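You operate a simulated robot arm through the tools that you are given. There is no shell and no other tool.

Carry out the task below with a simulated robot arm. There is one attempt and no reset: what you move stays moved.

## Task
Load the next pack: pressed one out to the purple mat, wet one in, pump to the green line.
Fine: at the hand press: green button once, then tray out; the wet pack waits at the open end of the wedge clamp and goes lengthwise on the pad's middle; tray in; other packs stay.

It is judged by the outcome, as a careful person would: the job done as asked, and still so three seconds after it is handed in. It fails if anything else is knocked over, pushed out of place, dropped, spilled or broken.

## Robot
A 7-joint arm with a three-finger gripper, fixed in place. Base frame: the origin is on the floor under the middle of its stand, x ahead of it, y to its left, z up. Readings come in mm, degrees, newtons and seconds.
It reaches about 1342 mm from its shoulder. Its first joint turns from -166.0 to 166.0 degrees. Payload 2.69 kg.
The tool frame sits at the grasp point between the pads (the TCP): z along the fingers, y along the line on which they close. The tips reach 30 mm beyond it. The gripper opens to 128 mm; its body begins 117 mm behind the TCP.
Orientation is that of the tool frame in the base frame, as [roll, pitch, yaw] about the fixed x, y, z axes, in that order (R = Rz(yaw) Ry(pitch) Rx(roll)). With the fingers straight down and closing along the base's y, the tool's x points along the base's -x, its y along +y and its z along -z.

## Interface
- The arm moves only by the tool step_arm. Its argument "commands" is a list of rows, each an object (a shift or turn left out is 0, a gripper value left out holds the last) with "xyz": the shift along the tool's x, y, z in units of 30 mm (1.0 is 30 mm), a list of three; "rot": the turn, a rotation vector about the tool's x, y, z in units of 8 degrees (1.0 is 8 degrees), a list of three; "grip": the finger opening in cm, from 0 to 12.8. In form: [{"xyz": [tx, ty, tz], "rot": [rx, ry, rz], "grip": grip}, ...]. A call has 1 to 20 rows; each row shifts and turns the commanded pose from where the row before left it, along the tool's axes as they then stand. A call with a number of a shift or a turn outside -1 to 1 is refused whole. Rows are played at 5 a second. More than 50 mm and 8.6 degrees between two rows, or a gripper value outside its range, and nothing of the call is played. A pose out of reach is approached as far as the arm can. The call stops where the force on the tool passes 40 N (or 10 N more than at its start, if that is more) or the arm is blocked; 0.2 s more then pass. The fingers move at their own pace (about 127 mm/s each) and stop on an object; they squeeze with about 22 N. The grip force told is the motor's: it shows also when the fingers shut on nothing. Time passes only in rows, and 0.2 s behind the last, so rows that do not move let the fingers close. It gives the time, the measured TCP pose, the force on the tool (base axes), the opening and the grip force at its end, in the units of the frame above (readings bear some noise), with the torque about the TCP (base axes, N m) and any sound that the robot's microphone picked up.
- Cameras (640 x 400 px; columns grow to the right, rows downward): "scene" is fixed at [400.2, -650.5, 1539.2]; the picture's right is [0.52, -0.85, 0.00], its down [-0.66, -0.40, -0.64] and it looks along [0.55, 0.33, -0.77] (base axes); focal length 224 px, centre (320, 200). "wrist" rides on the gripper at [58, 54, -131] in the tool frame; the picture's right is [-0.68, 0.74, 0.00], its down [-0.62, -0.57, -0.55] and it looks along [-0.40, -0.37, 0.84] (tool axes); focal length 234 px, centre (320, 200). There is no depth. A picture from a camera that has moved, and an enlarged one, comes with that camera's place and axes in the base frame and with its lens.
- get_image(camera): a new picture of that camera. The clock stands still meanwhile.
- raise_lower(by): moves the trunk up (or, below 0, down) by that many mm; the arm rides with it, the base frame stays. It gives what a move gives, with no picture.
- inspect(camera, box): a new picture of the part [left, top, right, bottom] of that camera's present view, enlarged. The clock stands still meanwhile.
- hand_in(): hands the job in; it is judged then, once.

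Nothing tells you positions but the pictures and the camera data. Unless the task says otherwise, let go and move clear before handing in.

The tools are called after ">>>" as name(argument=value, ...) on one line, values as JSON. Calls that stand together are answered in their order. step_arm: Moves the arm, as the interface text tells. Its arguments: {"type":"object","properties":{"commands":{"type":"array","items":{"type":"object","properties":{"xyz":{"type":"array","items":{"type":"number"}},"rot":{"type":"array","items":{"type":"number"}},"grip":{"type":"number"}}}}},"required":["commands"]} The other tools are called the same way: raise_lower (by) moves the trunk up or down; get_image (camera) takes a picture; inspect (camera, box) takes an enlarged picture of a part of a camera's view; hand_in () hands the job in.

At the start:

```text
time_s: 0.0
ee_pos: [559.8, 63.3, 1252.2]
ee_rot: [-179.9, 0.1, -179.9]
force: [0.1, 0.2, -0.4]
moment: [0.03, 0.01, 0.01]
width: 127.8
grasp_force: 0.1
trunk travel left (down, up): [-150.0, 200.0]
```

scene: 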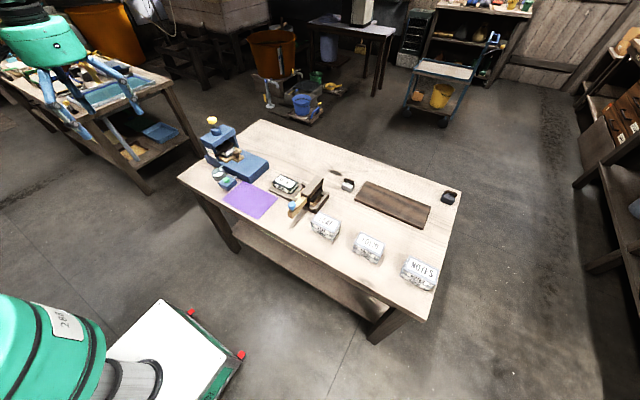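
wrist: 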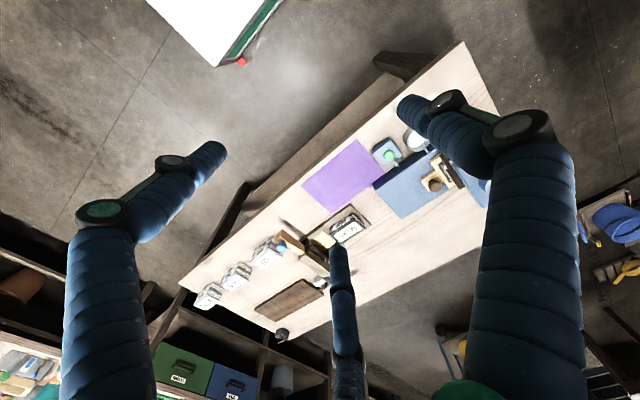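

I see a workbench with a blue press, a purple mat, a clamp and several packs. I'll take enlarged views before moving anything.

>>> inspect(camera="scene", box=[190, 110, 350, 230])

>>> inspect(camera="scene", box=[290, 160, 470, 300])

>>> inspect(camera="wrist", box=[300, 60, 520, 220])

>>> inspect(camera="wrist", box=[180, 190, 380, 340])

```text
3.33 times, centred on (270, 170) of scene
camera zoom: at [400.2, -650.5, 1539.2], right [0.52, -0.85, 0.0], down [-0.66, -0.4, -0.64], along [0.55, 0.33, -0.77], focal length 746 px, centre (487, 300)
```

zoom: 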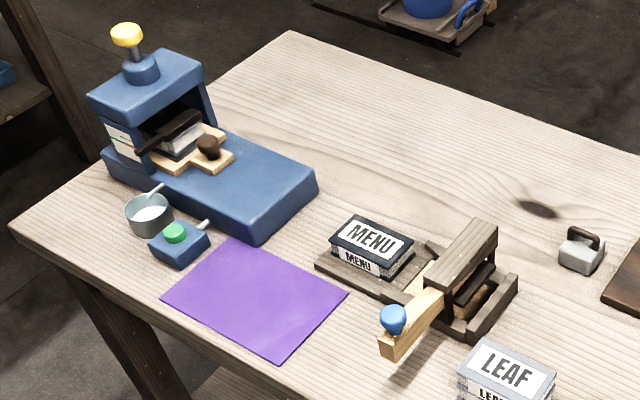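

```text
2.86 times, centred on (380, 230) of scene
camera zoom: at [400.2, -650.5, 1539.2], right [0.52, -0.85, 0.0], down [-0.66, -0.4, -0.64], along [0.55, 0.33, -0.77], focal length 639 px, centre (149, 114)
```

zoom: 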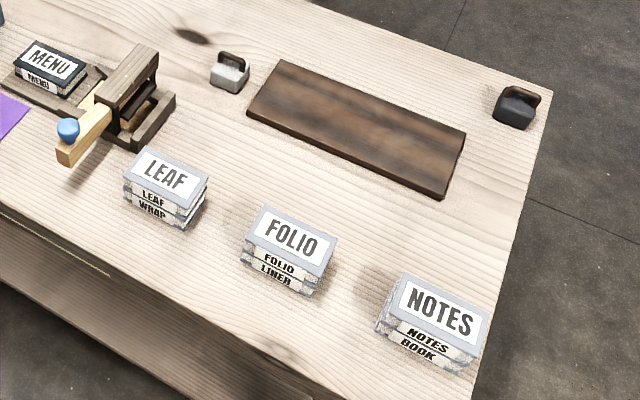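

```text
2.50 times, centred on (410, 140) of wrist
camera zoom: at [500.8, 116.9, 1384.4], right [0.68, 0.74, 0.0], down [0.62, -0.57, 0.55], along [0.4, -0.37, -0.84], focal length 585 px, centre (95, 350)
```

zoom: 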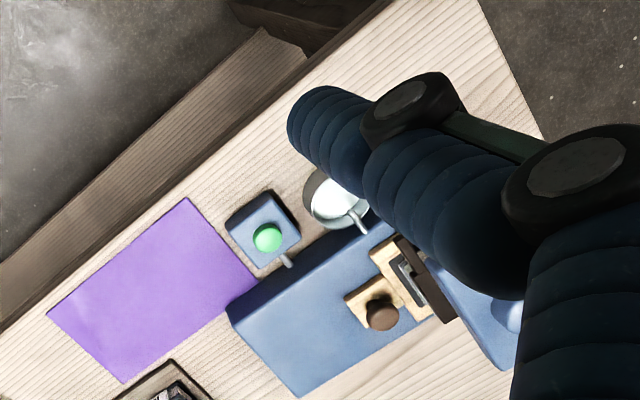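

```text
2.67 times, centred on (280, 265) of wrist
camera zoom: at [500.8, 116.9, 1384.4], right [0.68, 0.74, 0.0], down [0.62, -0.57, 0.55], along [0.4, -0.37, -0.84], focal length 624 px, centre (427, 27)
```

zoom: 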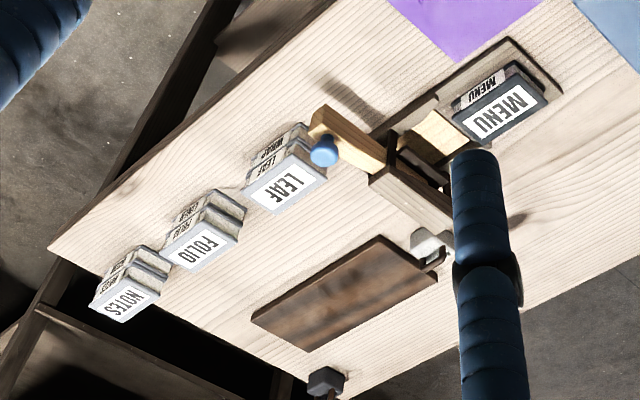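

The table top is at about z≈770, spanning x 700–1315. The press is near x≈900, y≈150, and the wet "MENU" pack is near (925, -155). I'll move the wrist camera closer for a better view of the press, staying high above it.

>>> step_arm(commands=[{"xyz": [-1, 0.5, 0.4]}, {"xyz": [-1, 0.5, 0.4]}, {"xyz": [-1, 0.5, 0.4]}, {"xyz": [-1, 0.5, 0.4]}, {"xyz": [-1, 0.5, 0.4]}, {"xyz": [-1, 0.5, 0.4]}, {"xyz": [-1, 0.5, 0.4]}, {"xyz": [-1, 0.5, 0.4]}, {"xyz": [0, 0, 0]}])

>>> get_image(camera="wrist")

>>> get_image(camera="scene")

```text
time_s: 2.0
ee_pos: [799.7, 182.6, 1157.3]
ee_rot: [180.0, 0.0, -180.0]
force: [1.0, 0.4, -0.8]
moment: [0.0, 0.07, -0.02]
width: 128.0
grasp_force: 0.1
trunk travel left (down, up): [-150.0, 200.0]
```

```text
taken
camera wrist: at [742.3, 236.3, 1287.9], right [0.68, 0.74, 0.0], down [0.62, -0.57, 0.55], along [0.4, -0.37, -0.84], focal length 234 px, centre (320, 200)
```

wrist: 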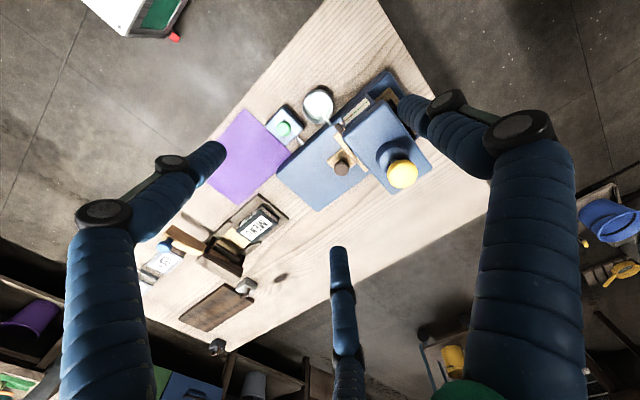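

```text
taken
```

scene: 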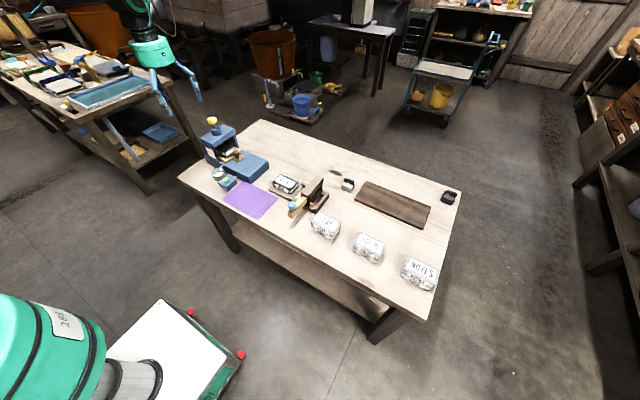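

The arm is clear. I'll zoom in on the press, button and gauge from this view.

>>> inspect(camera="wrist", box=[260, 60, 440, 220])

>>> inspect(camera="wrist", box=[150, 180, 300, 290])

>>> inspect(camera="scene", box=[195, 110, 275, 200])

```text
2.50 times, centred on (350, 140) of wrist
camera zoom: at [742.3, 236.3, 1287.9], right [0.68, 0.74, 0.0], down [0.62, -0.57, 0.55], along [0.4, -0.37, -0.84], focal length 585 px, centre (245, 350)
```

zoom: 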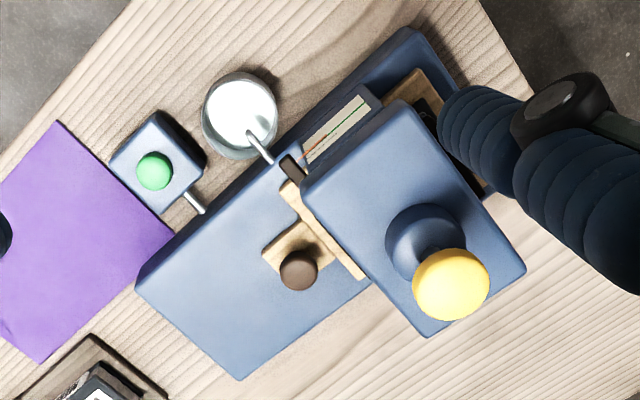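

```text
3.64 times, centred on (225, 235) of wrist
camera zoom: at [742.3, 236.3, 1287.9], right [0.68, 0.74, 0.0], down [0.62, -0.57, 0.55], along [0.4, -0.37, -0.84], focal length 852 px, centre (666, 73)
```

zoom: 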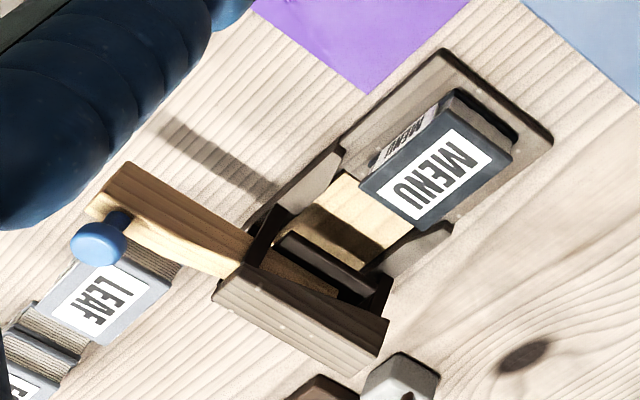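

```text
4.44 times, centred on (235, 155) of scene
camera zoom: at [400.2, -650.5, 1539.2], right [0.52, -0.85, 0.0], down [-0.66, -0.4, -0.64], along [0.55, 0.33, -0.77], focal length 994 px, centre (698, 400)
```

zoom: 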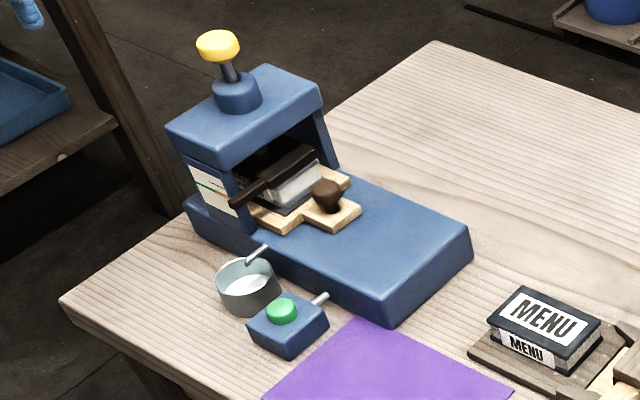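

I've identified the press parts: the pump knob, the tray with its brown knob, the gauge card on the -x side, and the button box near (792, 89). Next I'll close the fingers up here to learn the gripper's shape before using it.

>>> step_arm(commands=[{"grip": 6}, {"grip": 6}, {"grip": 6}, {"grip": 6}])

>>> get_image(camera="wrist")

>>> inspect(camera="scene", box=[110, 0, 240, 120])

>>> step_arm(commands=[{"grip": 0}, {"grip": 0}, {"grip": 0}, {"grip": 0}])

>>> get_image(camera="wrist")

>>> inspect(camera="scene", box=[110, 0, 240, 120])

```text
time_s: 3.0
ee_pos: [799.8, 181.0, 1157.7]
ee_rot: [-180.0, -0.1, 179.9]
force: [0.9, 0.8, -0.6]
moment: [0.0, -0.01, -0.01]
width: 59.9
grasp_force: 0.0
trunk travel left (down, up): [-150.0, 200.0]
```

```text
taken
camera wrist: at [741.4, 235.7, 1288.6], right [0.68, 0.74, 0.0], down [0.62, -0.57, 0.55], along [0.4, -0.37, -0.84], focal length 234 px, centre (320, 200)
```

wrist: 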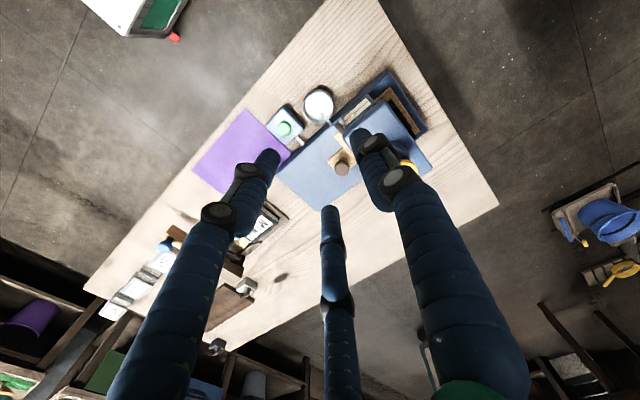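

```text
3.33 times, centred on (175, 60) of scene
camera zoom: at [400.2, -650.5, 1539.2], right [0.52, -0.85, 0.0], down [-0.66, -0.4, -0.64], along [0.55, 0.33, -0.77], focal length 746 px, centre (803, 667)
```

zoom: 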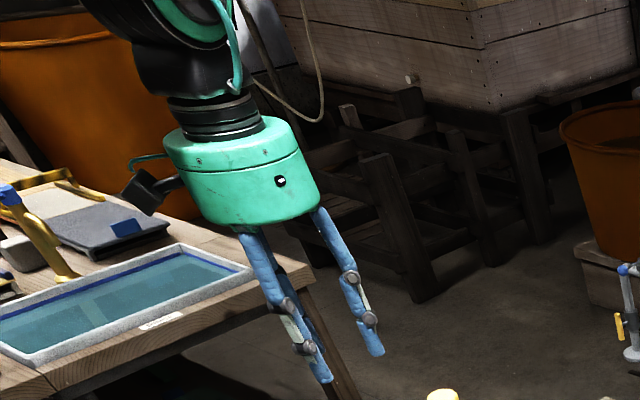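

```text
time_s: 4.0
ee_pos: [799.5, 182.2, 1158.8]
ee_rot: [-180.0, -0.1, -180.0]
force: [-0.6, 0.7, -0.7]
moment: [0.0, 0.0, 0.02]
width: 2.1
grasp_force: 22.1
trunk travel left (down, up): [-150.0, 200.0]
```

```text
taken
camera wrist: at [741.4, 235.8, 1288.6], right [0.68, 0.74, 0.0], down [0.62, -0.57, 0.55], along [0.4, -0.37, -0.84], focal length 234 px, centre (320, 200)
```

wrist: 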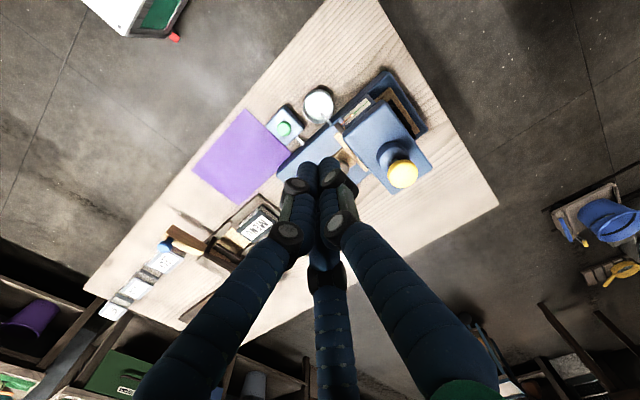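

```text
3.33 times, centred on (175, 60) of scene
camera zoom: at [400.2, -650.5, 1539.2], right [0.52, -0.85, 0.0], down [-0.66, -0.4, -0.64], along [0.55, 0.33, -0.77], focal length 746 px, centre (803, 667)
```

zoom: 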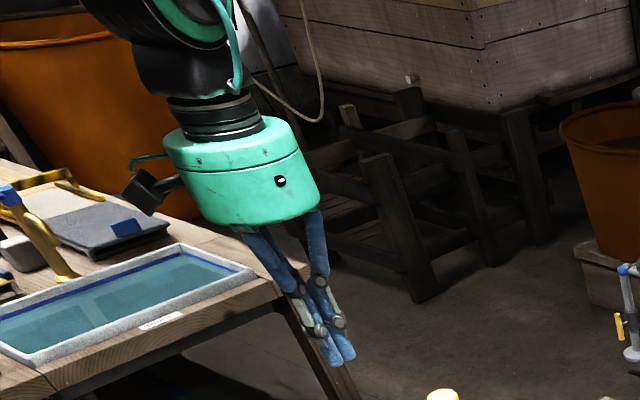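

The gripper is a radial 3-finger hand: one finger at tool +y, two at -y. The green button triangulates to about (794, 89, 814). I'll take tighter zooms on the gauge, tray and housing.

>>> inspect(camera="scene", box=[200, 112, 248, 170])

>>> inspect(camera="wrist", box=[330, 70, 430, 140])

>>> inspect(camera="scene", box=[260, 165, 340, 225])

```text
6.90 times, centred on (224, 141) of scene
camera zoom: at [400.2, -650.5, 1539.2], right [0.52, -0.85, 0.0], down [-0.66, -0.4, -0.64], along [0.55, 0.33, -0.77], focal length 1543 px, centre (982, 607)
```

zoom: 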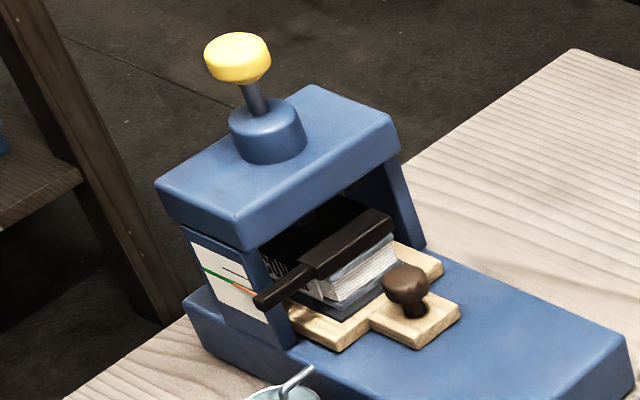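

```text
5.71 times, centred on (380, 105) of wrist
camera zoom: at [741.4, 235.8, 1288.6], right [0.68, 0.74, 0.0], down [0.62, -0.57, 0.55], along [0.4, -0.37, -0.84], focal length 1338 px, centre (-23, 743)
```

zoom: 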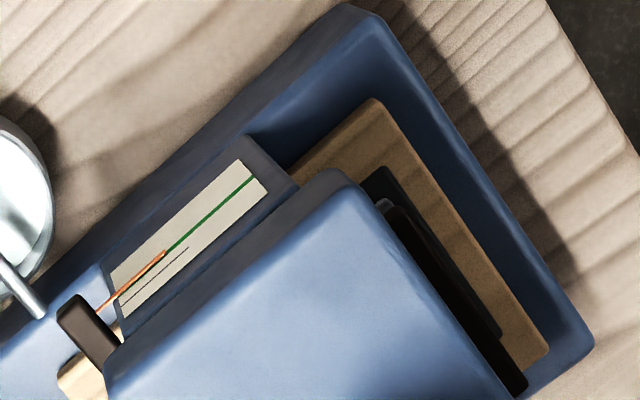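

```text
6.67 times, centred on (300, 195) of scene
camera zoom: at [400.2, -650.5, 1539.2], right [0.52, -0.85, 0.0], down [-0.66, -0.4, -0.64], along [0.55, 0.33, -0.77], focal length 1491 px, centre (453, 233)
```

zoom: 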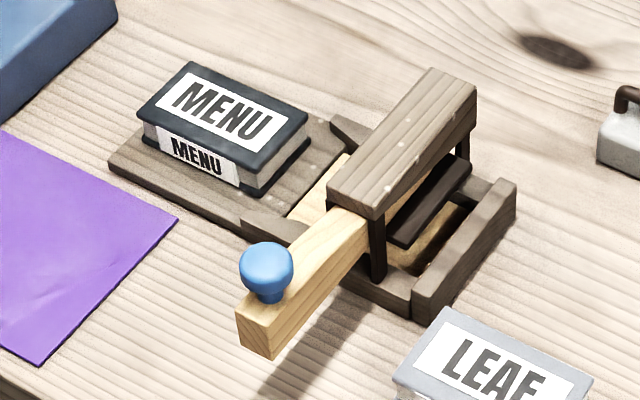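

I've refined the camera axes, and the estimates now agree between views:
- Green button: (794, 89, 814)
- Tray knob: (920, 132, 863)
- Pump knob: (920, 221, 1009)
- Roof top: z≈930
- MENU pack: centre (924, -148), about 52×98 mm, with its length along y

Next I'll go above the green button with the fingers closed.

>>> step_arm(commands=[{"xyz": [0.045, -0.775, 0.5], "grip": 0}, {"xyz": [0.045, -0.775, 0.5]}, {"xyz": [0.045, -0.775, 0.5]}, {"xyz": [0.045, -0.775, 0.5]}, {"xyz": [0, 0, 0.95]}, {"xyz": [0, 0, 0.95]}, {"xyz": [0, 0, 0.95]}, {"xyz": [0, 0, 0.95]}, {"xyz": [0, 0, 0.95]}, {"xyz": [0, 0, 0.95]}, {"xyz": [0, 0, 0.95]}, {"xyz": [0, 0, 0]}])

>>> get_image(camera="wrist")

>>> inspect(camera="scene", box=[180, 100, 290, 200])

```text
time_s: 6.6
ee_pos: [794.4, 88.6, 897.0]
ee_rot: [-180.0, 0.1, 179.9]
force: [-0.2, -0.5, -0.8]
moment: [0.01, 0.0, 0.0]
width: 2.5
grasp_force: 21.7
trunk travel left (down, up): [-150.0, 200.0]
```

```text
taken
camera wrist: at [735.6, 144.1, 1028.1], right [0.68, 0.74, 0.0], down [0.62, -0.57, 0.55], along [0.4, -0.37, -0.84], focal length 234 px, centre (320, 200)
```

wrist: 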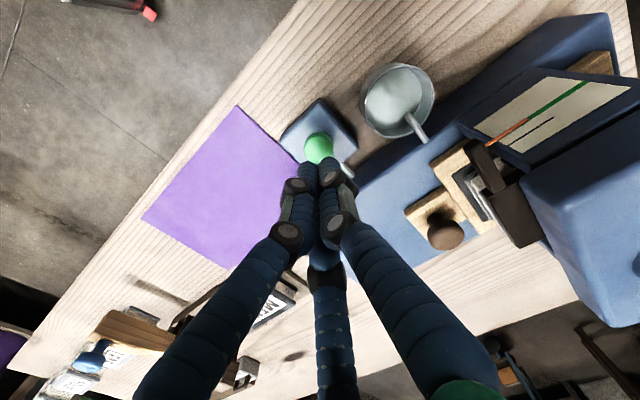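

```text
4.00 times, centred on (235, 150) of scene
camera zoom: at [400.2, -650.5, 1539.2], right [0.52, -0.85, 0.0], down [-0.66, -0.4, -0.64], along [0.55, 0.33, -0.77], focal length 895 px, centre (660, 400)
```

zoom: 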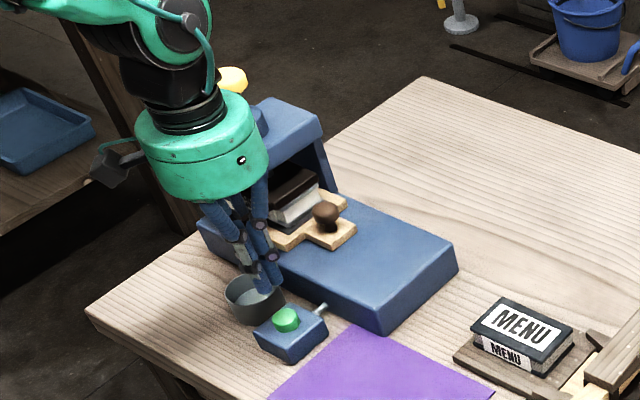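

The button projects to (794, 88), directly below the tips. I'll zoom in on the gauge from here before pressing.

>>> inspect(camera="wrist", box=[430, 60, 640, 200])

>>> inspect(camera="wrist", box=[260, 40, 440, 190])

```text
2.86 times, centred on (535, 130) of wrist
camera zoom: at [735.6, 144.1, 1028.1], right [0.68, 0.74, 0.0], down [0.62, -0.57, 0.55], along [0.4, -0.37, -0.84], focal length 669 px, centre (-294, 400)
```

zoom: 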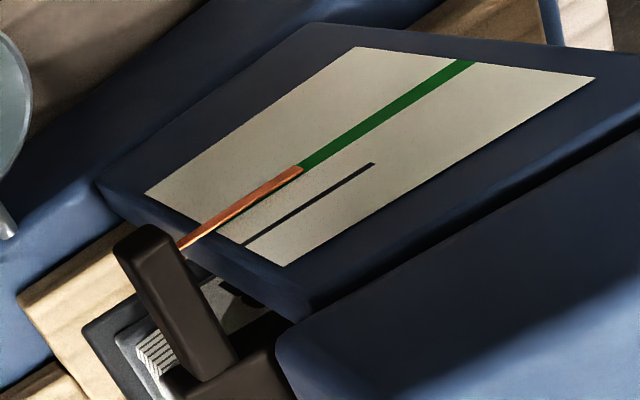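

```text
2.67 times, centred on (350, 115) of wrist
camera zoom: at [735.6, 144.1, 1028.1], right [0.68, 0.74, 0.0], down [0.62, -0.57, 0.55], along [0.4, -0.37, -0.84], focal length 624 px, centre (240, 427)
```

zoom: 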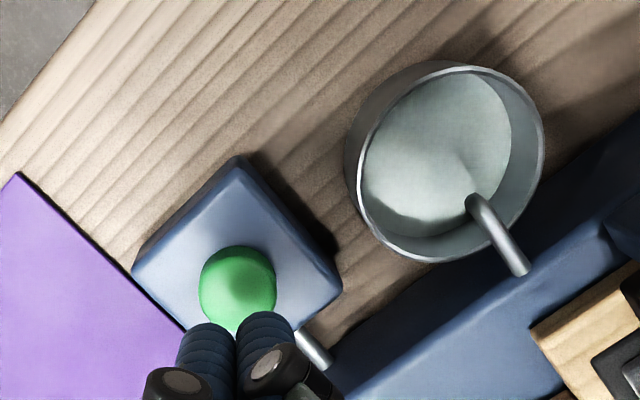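

The orange pointer sits exactly on the green line now, which is the target state for the end. I'll descend to just above the button, then creep down.

>>> step_arm(commands=[{"xyz": [0, 0, 0.6]}, {"xyz": [0, 0, 0.6]}, {"xyz": [0, 0, 0.1]}, {"xyz": [0, 0, 0.1]}, {"xyz": [0, 0, 0.1]}])

>>> inspect(camera="wrist", box=[230, 80, 430, 230])

>>> inspect(camera="scene", box=[195, 140, 255, 200])

```text
time_s: 7.8
ee_pos: [794.1, 89.7, 853.3]
ee_rot: [179.9, 0.0, -180.0]
force: [-1.1, -1.1, -0.3]
moment: [-0.03, -0.03, 0.0]
width: 2.3
grasp_force: 22.1
trunk travel left (down, up): [-150.0, 200.0]
```

```text
2.67 times, centred on (330, 155) of wrist
camera zoom: at [735.6, 144.0, 983.8], right [0.68, 0.74, 0.0], down [0.62, -0.57, 0.55], along [0.4, -0.37, -0.84], focal length 624 px, centre (293, 320)
```

zoom: 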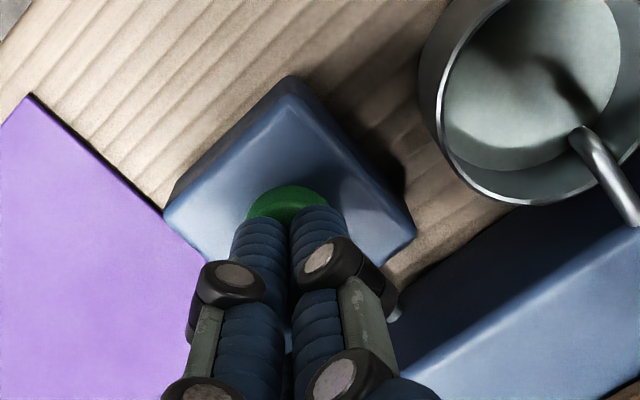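

```text
6.67 times, centred on (225, 170) of scene
camera zoom: at [400.2, -650.5, 1539.2], right [0.52, -0.85, 0.0], down [-0.66, -0.4, -0.64], along [0.55, 0.33, -0.77], focal length 1491 px, centre (953, 400)
```

zoom: 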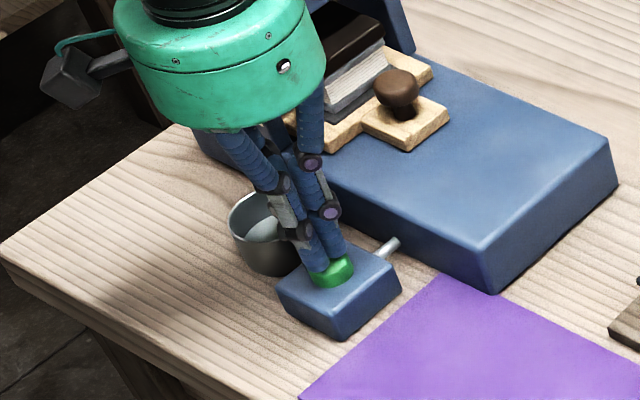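

The tips are right over the button. I'll press down in small steps.

>>> step_arm(commands=[{"xyz": [0, 0, 0.07]}, {"xyz": [0, 0, 0.07]}, {"xyz": [0, 0, 0.07]}, {"xyz": [0, 0, 0.07]}])

```text
time_s: 8.8
ee_pos: [794.1, 90.3, 843.6]
ee_rot: [-179.9, 0.0, -179.9]
force: [-1.2, 1.3, 4.5]
moment: [0.03, 0.03, -0.01]
width: 2.1
grasp_force: 22.2
trunk travel left (down, up): [-150.0, 200.0]
heard: click
```

There was a click, so the button has been pressed once. I'll retreat straight up and look at the press.

>>> step_arm(commands=[{"xyz": [0, 0, -0.5]}, {"xyz": [0, 0, -1]}, {"xyz": [0, 0, -1]}, {"xyz": [0, 0, -1]}, {"xyz": [0, 0, -1]}, {"xyz": [0, 0, 0]}])

>>> get_image(camera="wrist")

>>> inspect(camera="scene", box=[200, 112, 280, 172])

```text
time_s: 10.2
ee_pos: [793.6, 89.3, 980.6]
ee_rot: [-179.9, 0.0, -180.0]
force: [0.0, 0.7, 0.5]
moment: [0.0, -0.02, 0.02]
width: 2.3
grasp_force: 22.1
trunk travel left (down, up): [-150.0, 200.0]
```

```text
taken
camera wrist: at [735.2, 143.4, 1111.0], right [0.68, 0.74, 0.0], down [0.62, -0.57, 0.55], along [0.4, -0.37, -0.84], focal length 234 px, centre (320, 200)
```

wrist: 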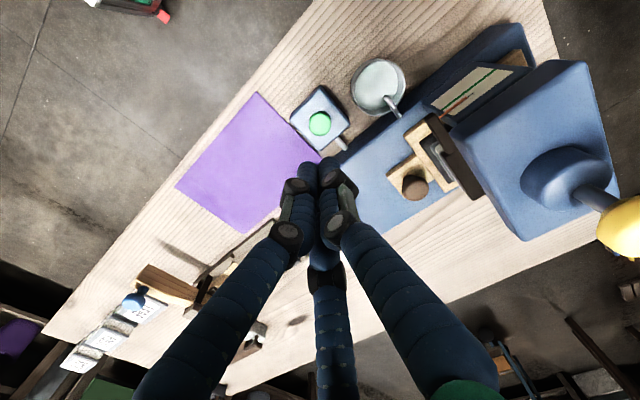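

```text
6.67 times, centred on (240, 142) of scene
camera zoom: at [400.2, -650.5, 1539.2], right [0.52, -0.85, 0.0], down [-0.66, -0.4, -0.64], along [0.55, 0.33, -0.77], focal length 1491 px, centre (853, 587)
```

zoom: 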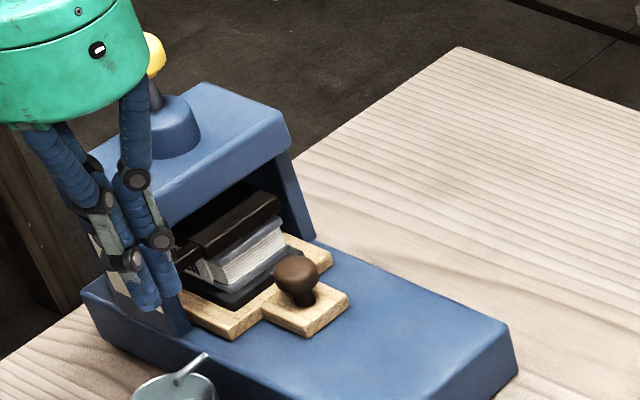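

The platen has lifted off the pack. I'll check the pointer on the gauge card and the tray.

>>> inspect(camera="wrist", box=[380, 40, 560, 210])

>>> inspect(camera="wrist", box=[480, 120, 640, 270])

```text
2.35 times, centred on (470, 125) of wrist
camera zoom: at [735.2, 143.4, 1111.0], right [0.68, 0.74, 0.0], down [0.62, -0.57, 0.55], along [0.4, -0.37, -0.84], focal length 551 px, centre (-33, 376)
```

zoom: 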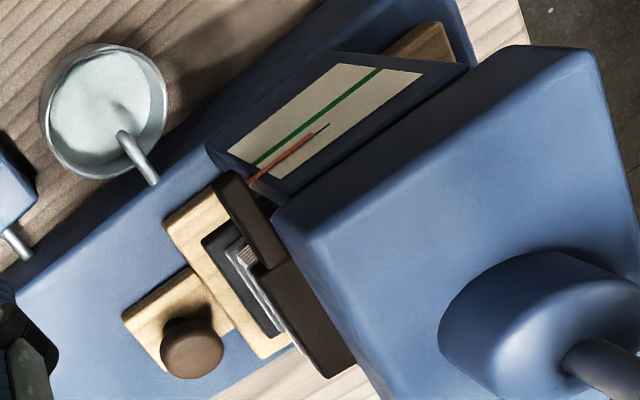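

```text
2.67 times, centred on (560, 195) of wrist
camera zoom: at [735.2, 143.4, 1111.0], right [0.68, 0.74, 0.0], down [0.62, -0.57, 0.55], along [0.4, -0.37, -0.84], focal length 624 px, centre (-320, 213)
```

zoom: 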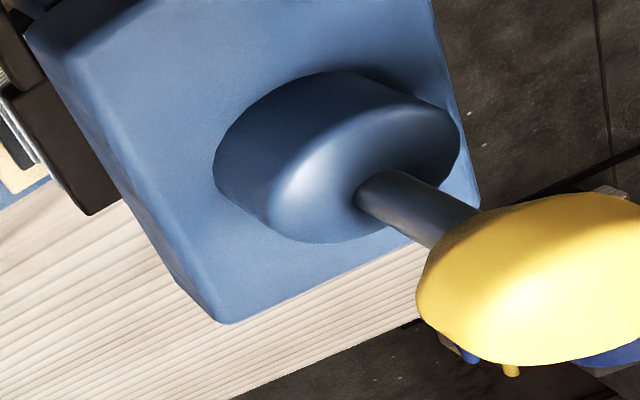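

The pointer moved up to the black line and the platen is clear, so the tray is free. Next I'll go above the tray knob (~921, 133, head z≈862). I'll yaw 60° so two fingers sit behind the knob, and tilt 10° so the gripper body stays clear of the pump knob.

>>> step_arm(commands=[{"xyz": [-0.849, 0.275, 0], "grip": 5}, {"xyz": [-0.849, 0.275, 0]}, {"xyz": [-0.849, 0.275, 0]}, {"xyz": [-0.849, 0.275, 0]}, {"xyz": [-0.849, 0.275, 0]}, {"rot": [0, 0, -0.9375]}, {"rot": [0, 0, -0.9375]}, {"rot": [0, 0, -0.9375]}, {"rot": [0, 0, -0.9375]}, {"rot": [0, 0, -0.9375]}, {"rot": [0, 0, -0.9375]}, {"rot": [0, 0, -0.9375]}, {"rot": [0, 0, -0.9375]}, {"rot": [-0.3125, -0.541, 0]}, {"rot": [-0.3125, -0.541, 0]}, {"xyz": [0, 0, 0]}])

>>> get_image(camera="wrist")

>>> inspect(camera="scene", box=[180, 90, 300, 190])

```text
time_s: 13.6
ee_pos: [921.4, 129.9, 979.7]
ee_rot: [174.9, 8.7, -120.4]
force: [-0.2, -1.1, -0.5]
moment: [0.04, 0.01, 0.0]
width: 50.2
grasp_force: 0.2
trunk travel left (down, up): [-150.0, 200.0]
```

```text
taken
camera wrist: at [846.1, 84.6, 1104.4], right [-0.3, 0.94, 0.17], down [0.8, 0.15, 0.58], along [0.52, 0.31, -0.79], focal length 234 px, centre (320, 200)
```

wrist: 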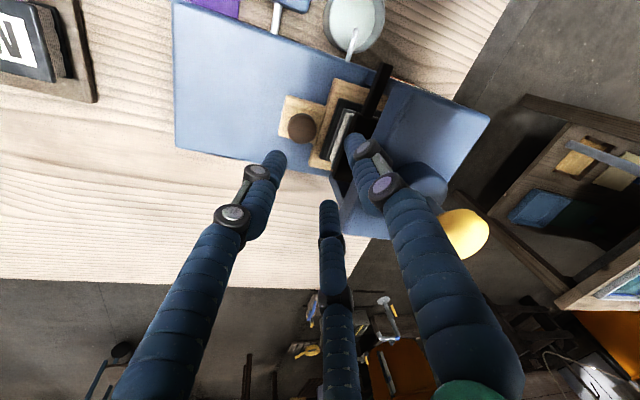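

```text
4.00 times, centred on (240, 140) of scene
camera zoom: at [400.2, -650.5, 1539.2], right [0.52, -0.85, 0.0], down [-0.66, -0.4, -0.64], along [0.55, 0.33, -0.77], focal length 895 px, centre (640, 440)
```

zoom: 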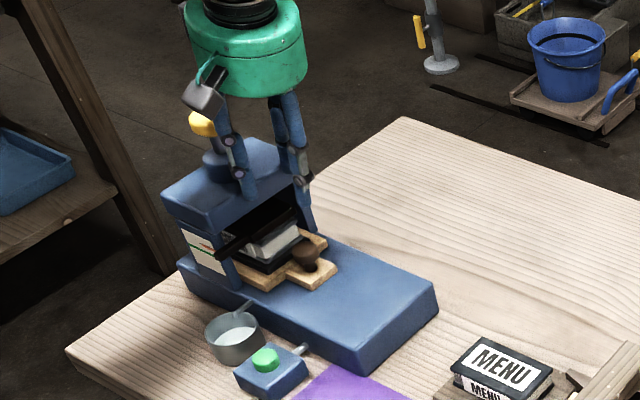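

The pose is as intended. I'll zoom in to refine the knob position from this new viewpoint.

>>> inspect(camera="wrist", box=[260, 70, 400, 180])

>>> inspect(camera="scene", box=[230, 135, 290, 180])

```text
3.64 times, centred on (330, 125) of wrist
camera zoom: at [846.1, 84.6, 1104.4], right [-0.3, 0.94, 0.17], down [0.8, 0.15, 0.58], along [0.52, 0.31, -0.79], focal length 852 px, centre (284, 473)
```

zoom: 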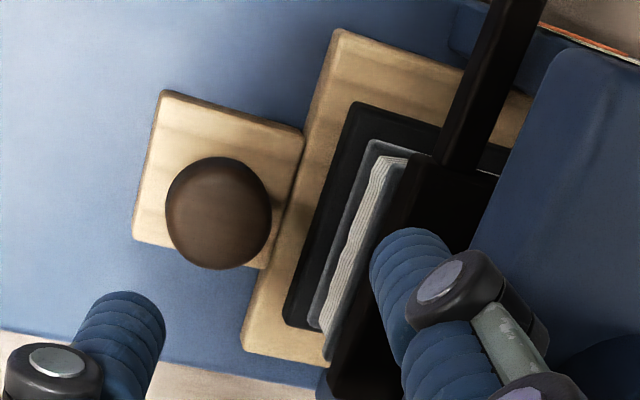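

```text
8.89 times, centred on (260, 158) of scene
camera zoom: at [400.2, -650.5, 1539.2], right [0.52, -0.85, 0.0], down [-0.66, -0.4, -0.64], along [0.55, 0.33, -0.77], focal length 1988 px, centre (853, 578)
```

zoom: 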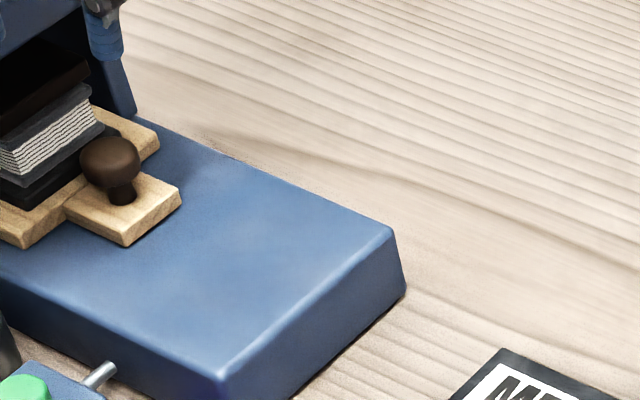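

The knob head comes out at about (920, 131, 866), which matches the current aim. I'll descend vertically around it in two stages.

>>> step_arm(commands=[{"xyz": [0.107, -0.054, 0.676]}, {"xyz": [0.107, -0.054, 0.676]}, {"xyz": [0.107, -0.054, 0.676]}, {"xyz": [0.08, -0.04, 0.5]}, {"xyz": [0, 0, 0]}])

>>> get_image(camera="wrist")

>>> inspect(camera="scene", box=[200, 100, 290, 180])

```text
time_s: 14.8
ee_pos: [921.4, 130.8, 902.2]
ee_rot: [175.0, 8.6, -120.4]
force: [0.0, -0.6, -1.0]
moment: [-0.02, 0.01, -0.03]
width: 50.2
grasp_force: 0.0
trunk travel left (down, up): [-150.0, 200.0]
```

```text
taken
camera wrist: at [844.7, 85.4, 1027.0], right [-0.3, 0.94, 0.17], down [0.8, 0.15, 0.58], along [0.52, 0.31, -0.8], focal length 234 px, centre (320, 200)
```

wrist: 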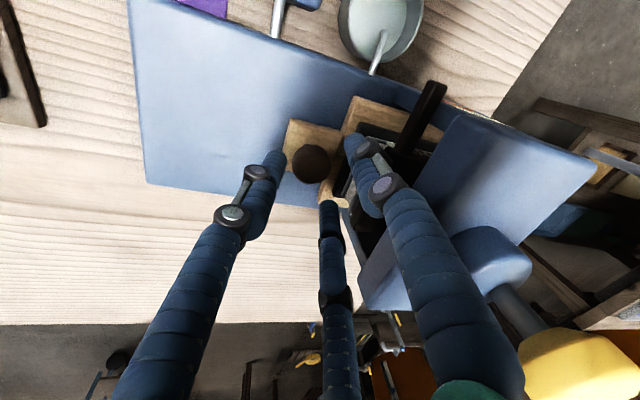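

```text
5.00 times, centred on (245, 140) of scene
camera zoom: at [400.2, -650.5, 1539.2], right [0.52, -0.85, 0.0], down [-0.66, -0.4, -0.64], along [0.55, 0.33, -0.77], focal length 1118 px, centre (695, 500)
```

zoom: 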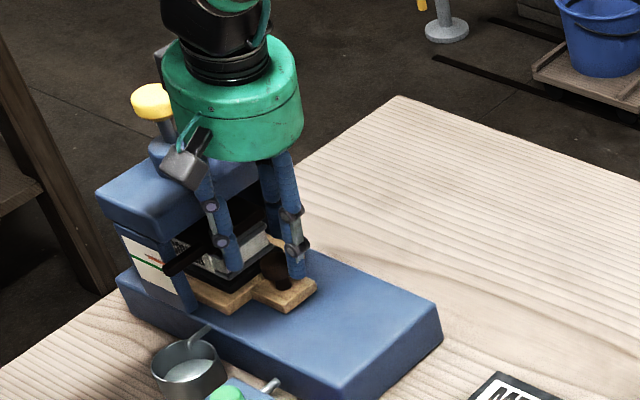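

The tool axis is well centred over the knob. I'll make the last 25 mm down with a 2 mm correction, then close.

>>> step_arm(commands=[{"xyz": [0.072, -0.016, 0.27]}, {"xyz": [0.072, -0.016, 0.27]}, {"xyz": [0.072, -0.016, 0.27]}, {"xyz": [0, 0, 0]}])

>>> inspect(camera="wrist", box=[220, 100, 420, 250])

>>> inspect(camera="scene", box=[215, 120, 275, 170])

```text
time_s: 15.8
ee_pos: [920.1, 128.5, 876.9]
ee_rot: [175.0, 8.7, -120.3]
force: [-0.2, -0.8, -0.4]
moment: [-0.02, 0.01, 0.02]
width: 49.8
grasp_force: 0.1
trunk travel left (down, up): [-150.0, 200.0]
```

```text
2.67 times, centred on (320, 175) of wrist
camera zoom: at [843.1, 83.1, 1002.2], right [-0.3, 0.94, 0.17], down [0.8, 0.15, 0.58], along [0.52, 0.31, -0.79], focal length 624 px, centre (320, 267)
```

zoom: 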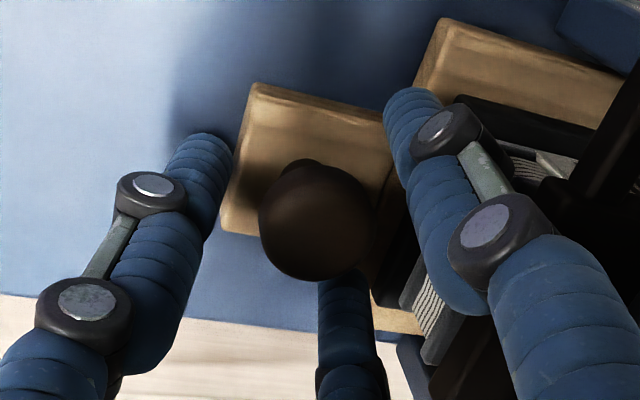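

```text
8.00 times, centred on (245, 145) of scene
camera zoom: at [400.2, -650.5, 1539.2], right [0.52, -0.85, 0.0], down [-0.66, -0.4, -0.64], along [0.55, 0.33, -0.77], focal length 1790 px, centre (920, 640)
```

zoom: 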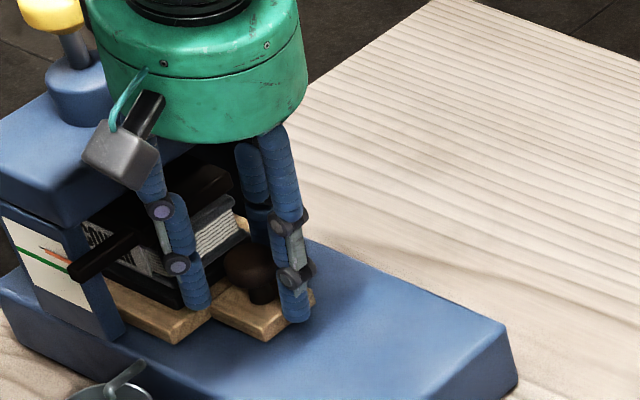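

The three fingers surround the knob without touching the tray. I'll close on it.

>>> step_arm(commands=[{"grip": 0}, {"grip": 0}, {"grip": 0}, {"grip": 0}])

>>> inspect(camera="wrist", box=[220, 100, 420, 250])

```text
time_s: 16.8
ee_pos: [919.1, 127.4, 877.4]
ee_rot: [174.9, 8.6, -120.4]
force: [2.2, -5.8, -1.3]
moment: [-0.04, -0.05, -0.14]
width: 29.2
grasp_force: 21.9
trunk travel left (down, up): [-150.0, 200.0]
```

```text
2.67 times, centred on (320, 175) of wrist
camera zoom: at [843.2, 82.6, 1002.1], right [-0.3, 0.94, 0.17], down [0.8, 0.15, 0.58], along [0.52, 0.31, -0.79], focal length 624 px, centre (320, 267)
```

zoom: 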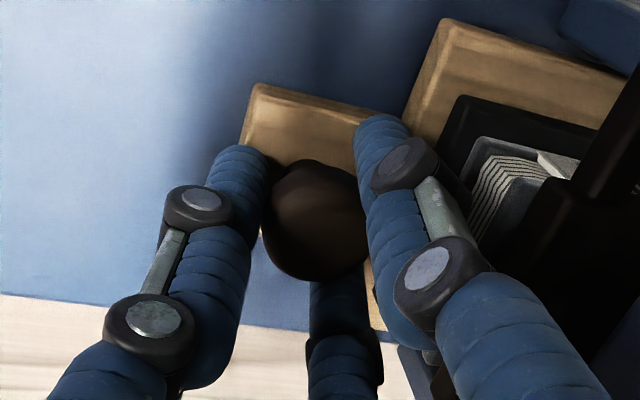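

I have a firm grip on the knob. Now I'll draw the tray straight out along -y, slowly at first.

>>> step_arm(commands=[{"xyz": [0.284, -0.164, -0.0579]}, {"xyz": [0.4265, -0.2462, -0.0868]}, {"xyz": [0.4265, -0.2462, -0.0868]}, {"xyz": [0, 0, 0]}])

>>> inspect(camera="scene", box=[205, 110, 295, 190])

```text
time_s: 17.8
ee_pos: [919.9, 88.2, 877.2]
ee_rot: [175.1, 8.7, -120.4]
force: [5.7, 0.5, -1.5]
moment: [0.12, -0.08, -0.06]
width: 28.8
grasp_force: 22.2
trunk travel left (down, up): [-150.0, 200.0]
```

```text
5.00 times, centred on (250, 150) of scene
camera zoom: at [400.2, -650.5, 1539.2], right [0.52, -0.85, 0.0], down [-0.66, -0.4, -0.64], along [0.55, 0.33, -0.77], focal length 1118 px, centre (670, 450)
```

zoom: 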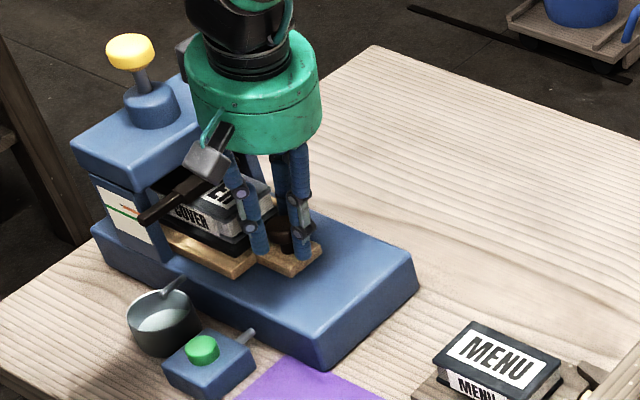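

The tray is sliding out with the pressed pack on it. I'll continue.

>>> step_arm(commands=[{"xyz": [0.4265, -0.2462, -0.0868]}, {"xyz": [0.4265, -0.2462, -0.0868]}, {"xyz": [0.4265, -0.2462, -0.0868]}, {"xyz": [0.4265, -0.2462, -0.0868]}, {"xyz": [0, 0, 0]}])

>>> inspect(camera="scene", box=[205, 110, 295, 190])

>>> get_image(camera="wrist")

```text
time_s: 19.0
ee_pos: [919.4, 29.0, 877.7]
ee_rot: [175.0, 8.7, -120.4]
force: [11.3, -0.6, -1.5]
moment: [0.12, -0.14, -0.1]
width: 28.6
grasp_force: 21.4
trunk travel left (down, up): [-150.0, 200.0]
```

```text
5.00 times, centred on (250, 150) of scene
camera zoom: at [400.2, -650.5, 1539.2], right [0.52, -0.85, 0.0], down [-0.66, -0.4, -0.64], along [0.55, 0.33, -0.77], focal length 1118 px, centre (670, 450)
```

zoom: 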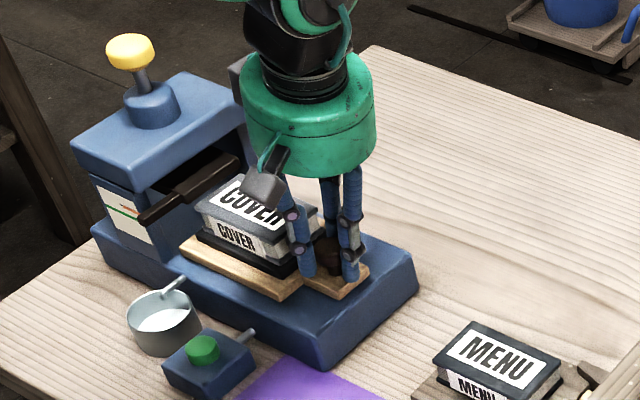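

```text
taken
camera wrist: at [843.4, -16.7, 1002.0], right [-0.3, 0.94, 0.17], down [0.8, 0.15, 0.58], along [0.52, 0.31, -0.79], focal length 234 px, centre (320, 200)
```

wrist: 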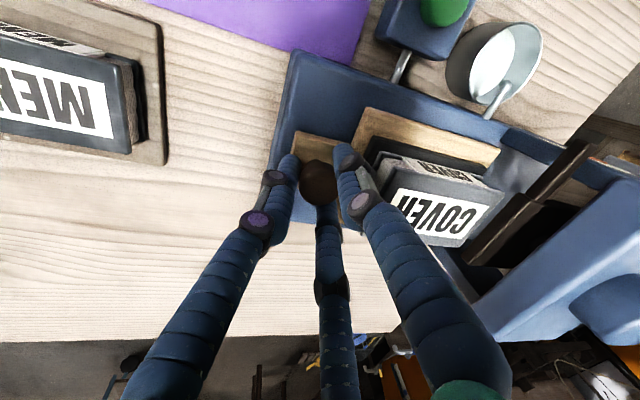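

The pack is nearly clear of the platen. I'll pull about 12 mm more with a small +x correction to relieve the side load, watching for an end stop.

>>> step_arm(commands=[{"xyz": [0.2025, -0.175, -0.0463]}, {"xyz": [0.1, -0.065, -0.0231]}, {"xyz": [0, 0, 0]}])

>>> inspect(camera="scene", box=[215, 120, 275, 180])

>>> inspect(camera="wrist", box=[260, 80, 560, 290])

```text
time_s: 19.8
ee_pos: [919.5, 16.8, 877.9]
ee_rot: [174.9, 8.5, -120.4]
force: [-3.4, -0.6, 3.2]
moment: [0.1, 0.15, -0.08]
width: 28.2
grasp_force: 45.4
trunk travel left (down, up): [-150.0, 200.0]
```

```text
6.67 times, centred on (245, 150) of scene
camera zoom: at [400.2, -650.5, 1539.2], right [0.52, -0.85, 0.0], down [-0.66, -0.4, -0.64], along [0.55, 0.33, -0.77], focal length 1491 px, centre (820, 533)
```

zoom: 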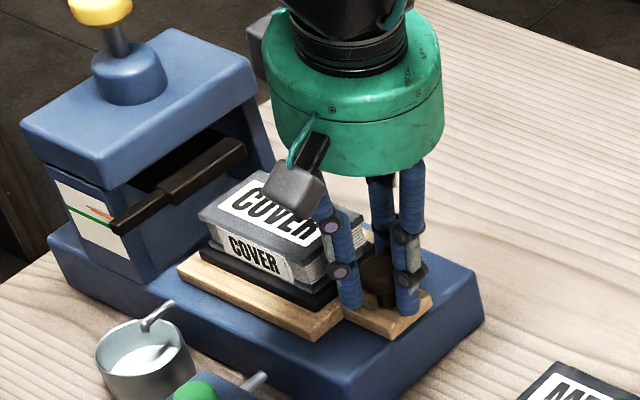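

```text
1.90 times, centred on (410, 185) of wrist
camera zoom: at [844.0, -28.8, 1002.0], right [-0.3, 0.94, 0.17], down [0.8, 0.15, 0.58], along [0.52, 0.31, -0.8], focal length 446 px, centre (149, 229)
```

zoom: 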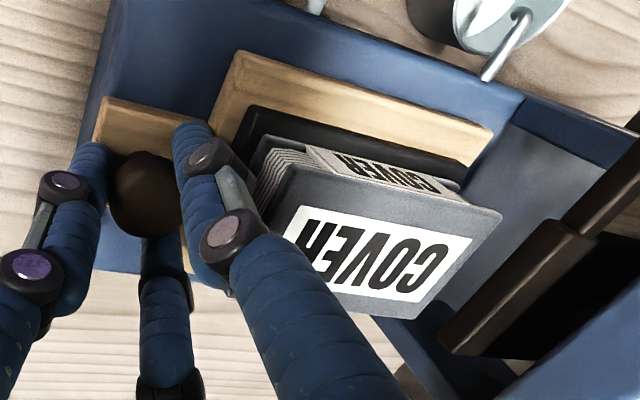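

The pack is clear of the platen and the tray is out about 110 mm. I'll release the knob and rise straight up.

>>> step_arm(commands=[{"grip": 5}, {"grip": 5}, {"grip": 5}, {"xyz": [-0.0752, 0.0434, -0.4924]}, {"xyz": [-0.1503, 0.0868, -0.9848]}, {"xyz": [-0.1503, 0.0868, -0.9848]}, {"xyz": [-0.1503, 0.0868, -0.9848]}, {"xyz": [-0.1503, 0.0868, -0.9848]}, {"xyz": [-0.1503, 0.0868, -0.9848]}, {"xyz": [-0.1503, 0.0868, -0.9848]}, {"xyz": [0, 0, 0]}])

>>> get_image(camera="wrist")

>>> inspect(camera="scene", box=[205, 110, 295, 190])

```text
time_s: 22.2
ee_pos: [921.3, 17.0, 1073.5]
ee_rot: [174.9, 8.6, -120.4]
force: [-0.6, 0.8, 0.4]
moment: [0.04, 0.0, -0.01]
width: 49.8
grasp_force: 0.1
trunk travel left (down, up): [-150.0, 200.0]
```

```text
taken
camera wrist: at [845.6, -28.7, 1197.5], right [-0.3, 0.94, 0.17], down [0.8, 0.15, 0.58], along [0.52, 0.31, -0.79], focal length 234 px, centre (320, 200)
```

wrist: 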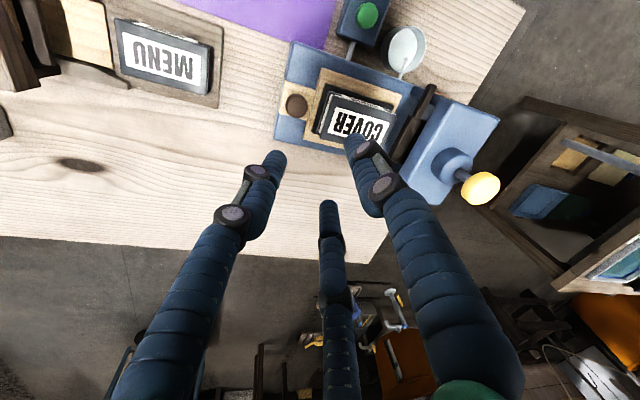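

```text
5.00 times, centred on (250, 150) of scene
camera zoom: at [400.2, -650.5, 1539.2], right [0.52, -0.85, 0.0], down [-0.66, -0.4, -0.64], along [0.55, 0.33, -0.77], focal length 1118 px, centre (670, 450)
```

zoom: 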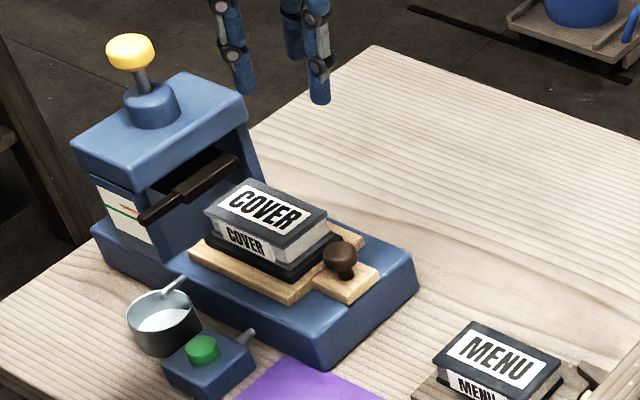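

The tray is out with the COVER pack sitting on it. I'll take close-up views to measure its pose.

>>> inspect(camera="scene", box=[235, 138, 290, 180])

>>> inspect(camera="wrist", box=[265, 40, 405, 160])

```text
9.52 times, centred on (262, 159) of scene
camera zoom: at [400.2, -650.5, 1539.2], right [0.52, -0.85, 0.0], down [-0.66, -0.4, -0.64], along [0.55, 0.33, -0.77], focal length 2130 px, centre (868, 590)
```

zoom: 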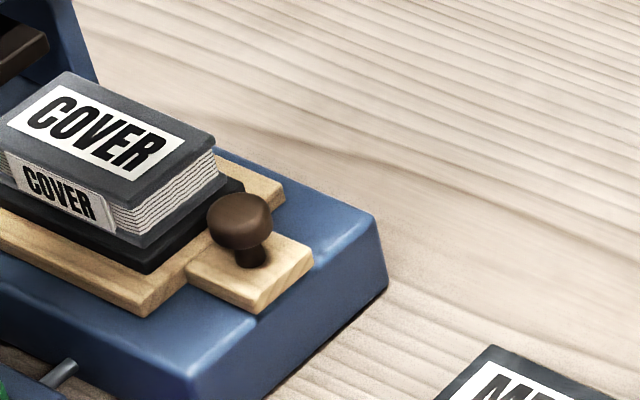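

```text
3.33 times, centred on (335, 100) of wrist
camera zoom: at [845.6, -28.7, 1197.5], right [-0.3, 0.94, 0.17], down [0.8, 0.15, 0.58], along [0.52, 0.31, -0.79], focal length 781 px, centre (270, 533)
```

zoom: 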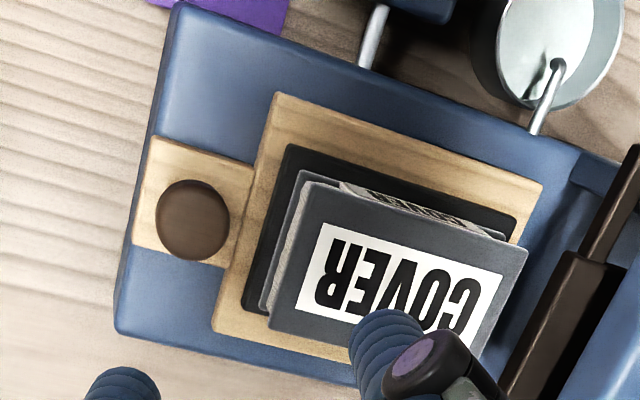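

The COVER pack centre is at about (919.5, 108), top z≈881, roughly 59×100 mm with its length along y. I'll level the tool, yaw it so the fingers close across x (camera side away from the pump), open to 112 mm and move above the pack.

>>> step_arm(commands=[{"rot": [0.3125, 0.541, 0], "grip": 11.2}, {"rot": [0.3125, 0.541, 0]}, {"rot": [0, 0, -0.9375]}, {"rot": [0, 0, -0.9375]}, {"rot": [0, 0, -0.9375]}, {"rot": [0, 0, -0.9375]}, {"xyz": [-0.7, -0.068, 0]}, {"xyz": [-0.7, -0.068, 0]}, {"xyz": [-0.7, -0.068, 0]}, {"xyz": [-0.7, -0.068, 0]}, {"xyz": [0, 0, 0]}])

>>> get_image(camera="wrist")

```text
time_s: 24.6
ee_pos: [928.8, 102.4, 1071.3]
ee_rot: [180.0, 0.0, -89.9]
force: [-0.7, 0.7, -0.8]
moment: [-0.05, -0.01, -0.03]
width: 111.7
grasp_force: 0.0
trunk travel left (down, up): [-150.0, 200.0]
```

```text
taken
camera wrist: at [874.4, 43.7, 1202.6], right [-0.74, 0.68, 0.0], down [0.57, 0.62, 0.55], along [0.37, 0.4, -0.84], focal length 234 px, centre (320, 200)
```

wrist: 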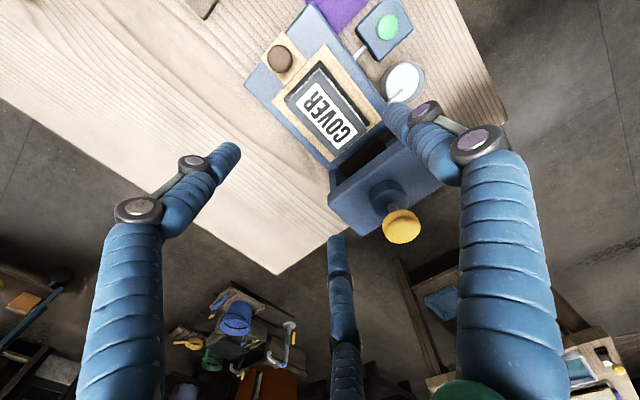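

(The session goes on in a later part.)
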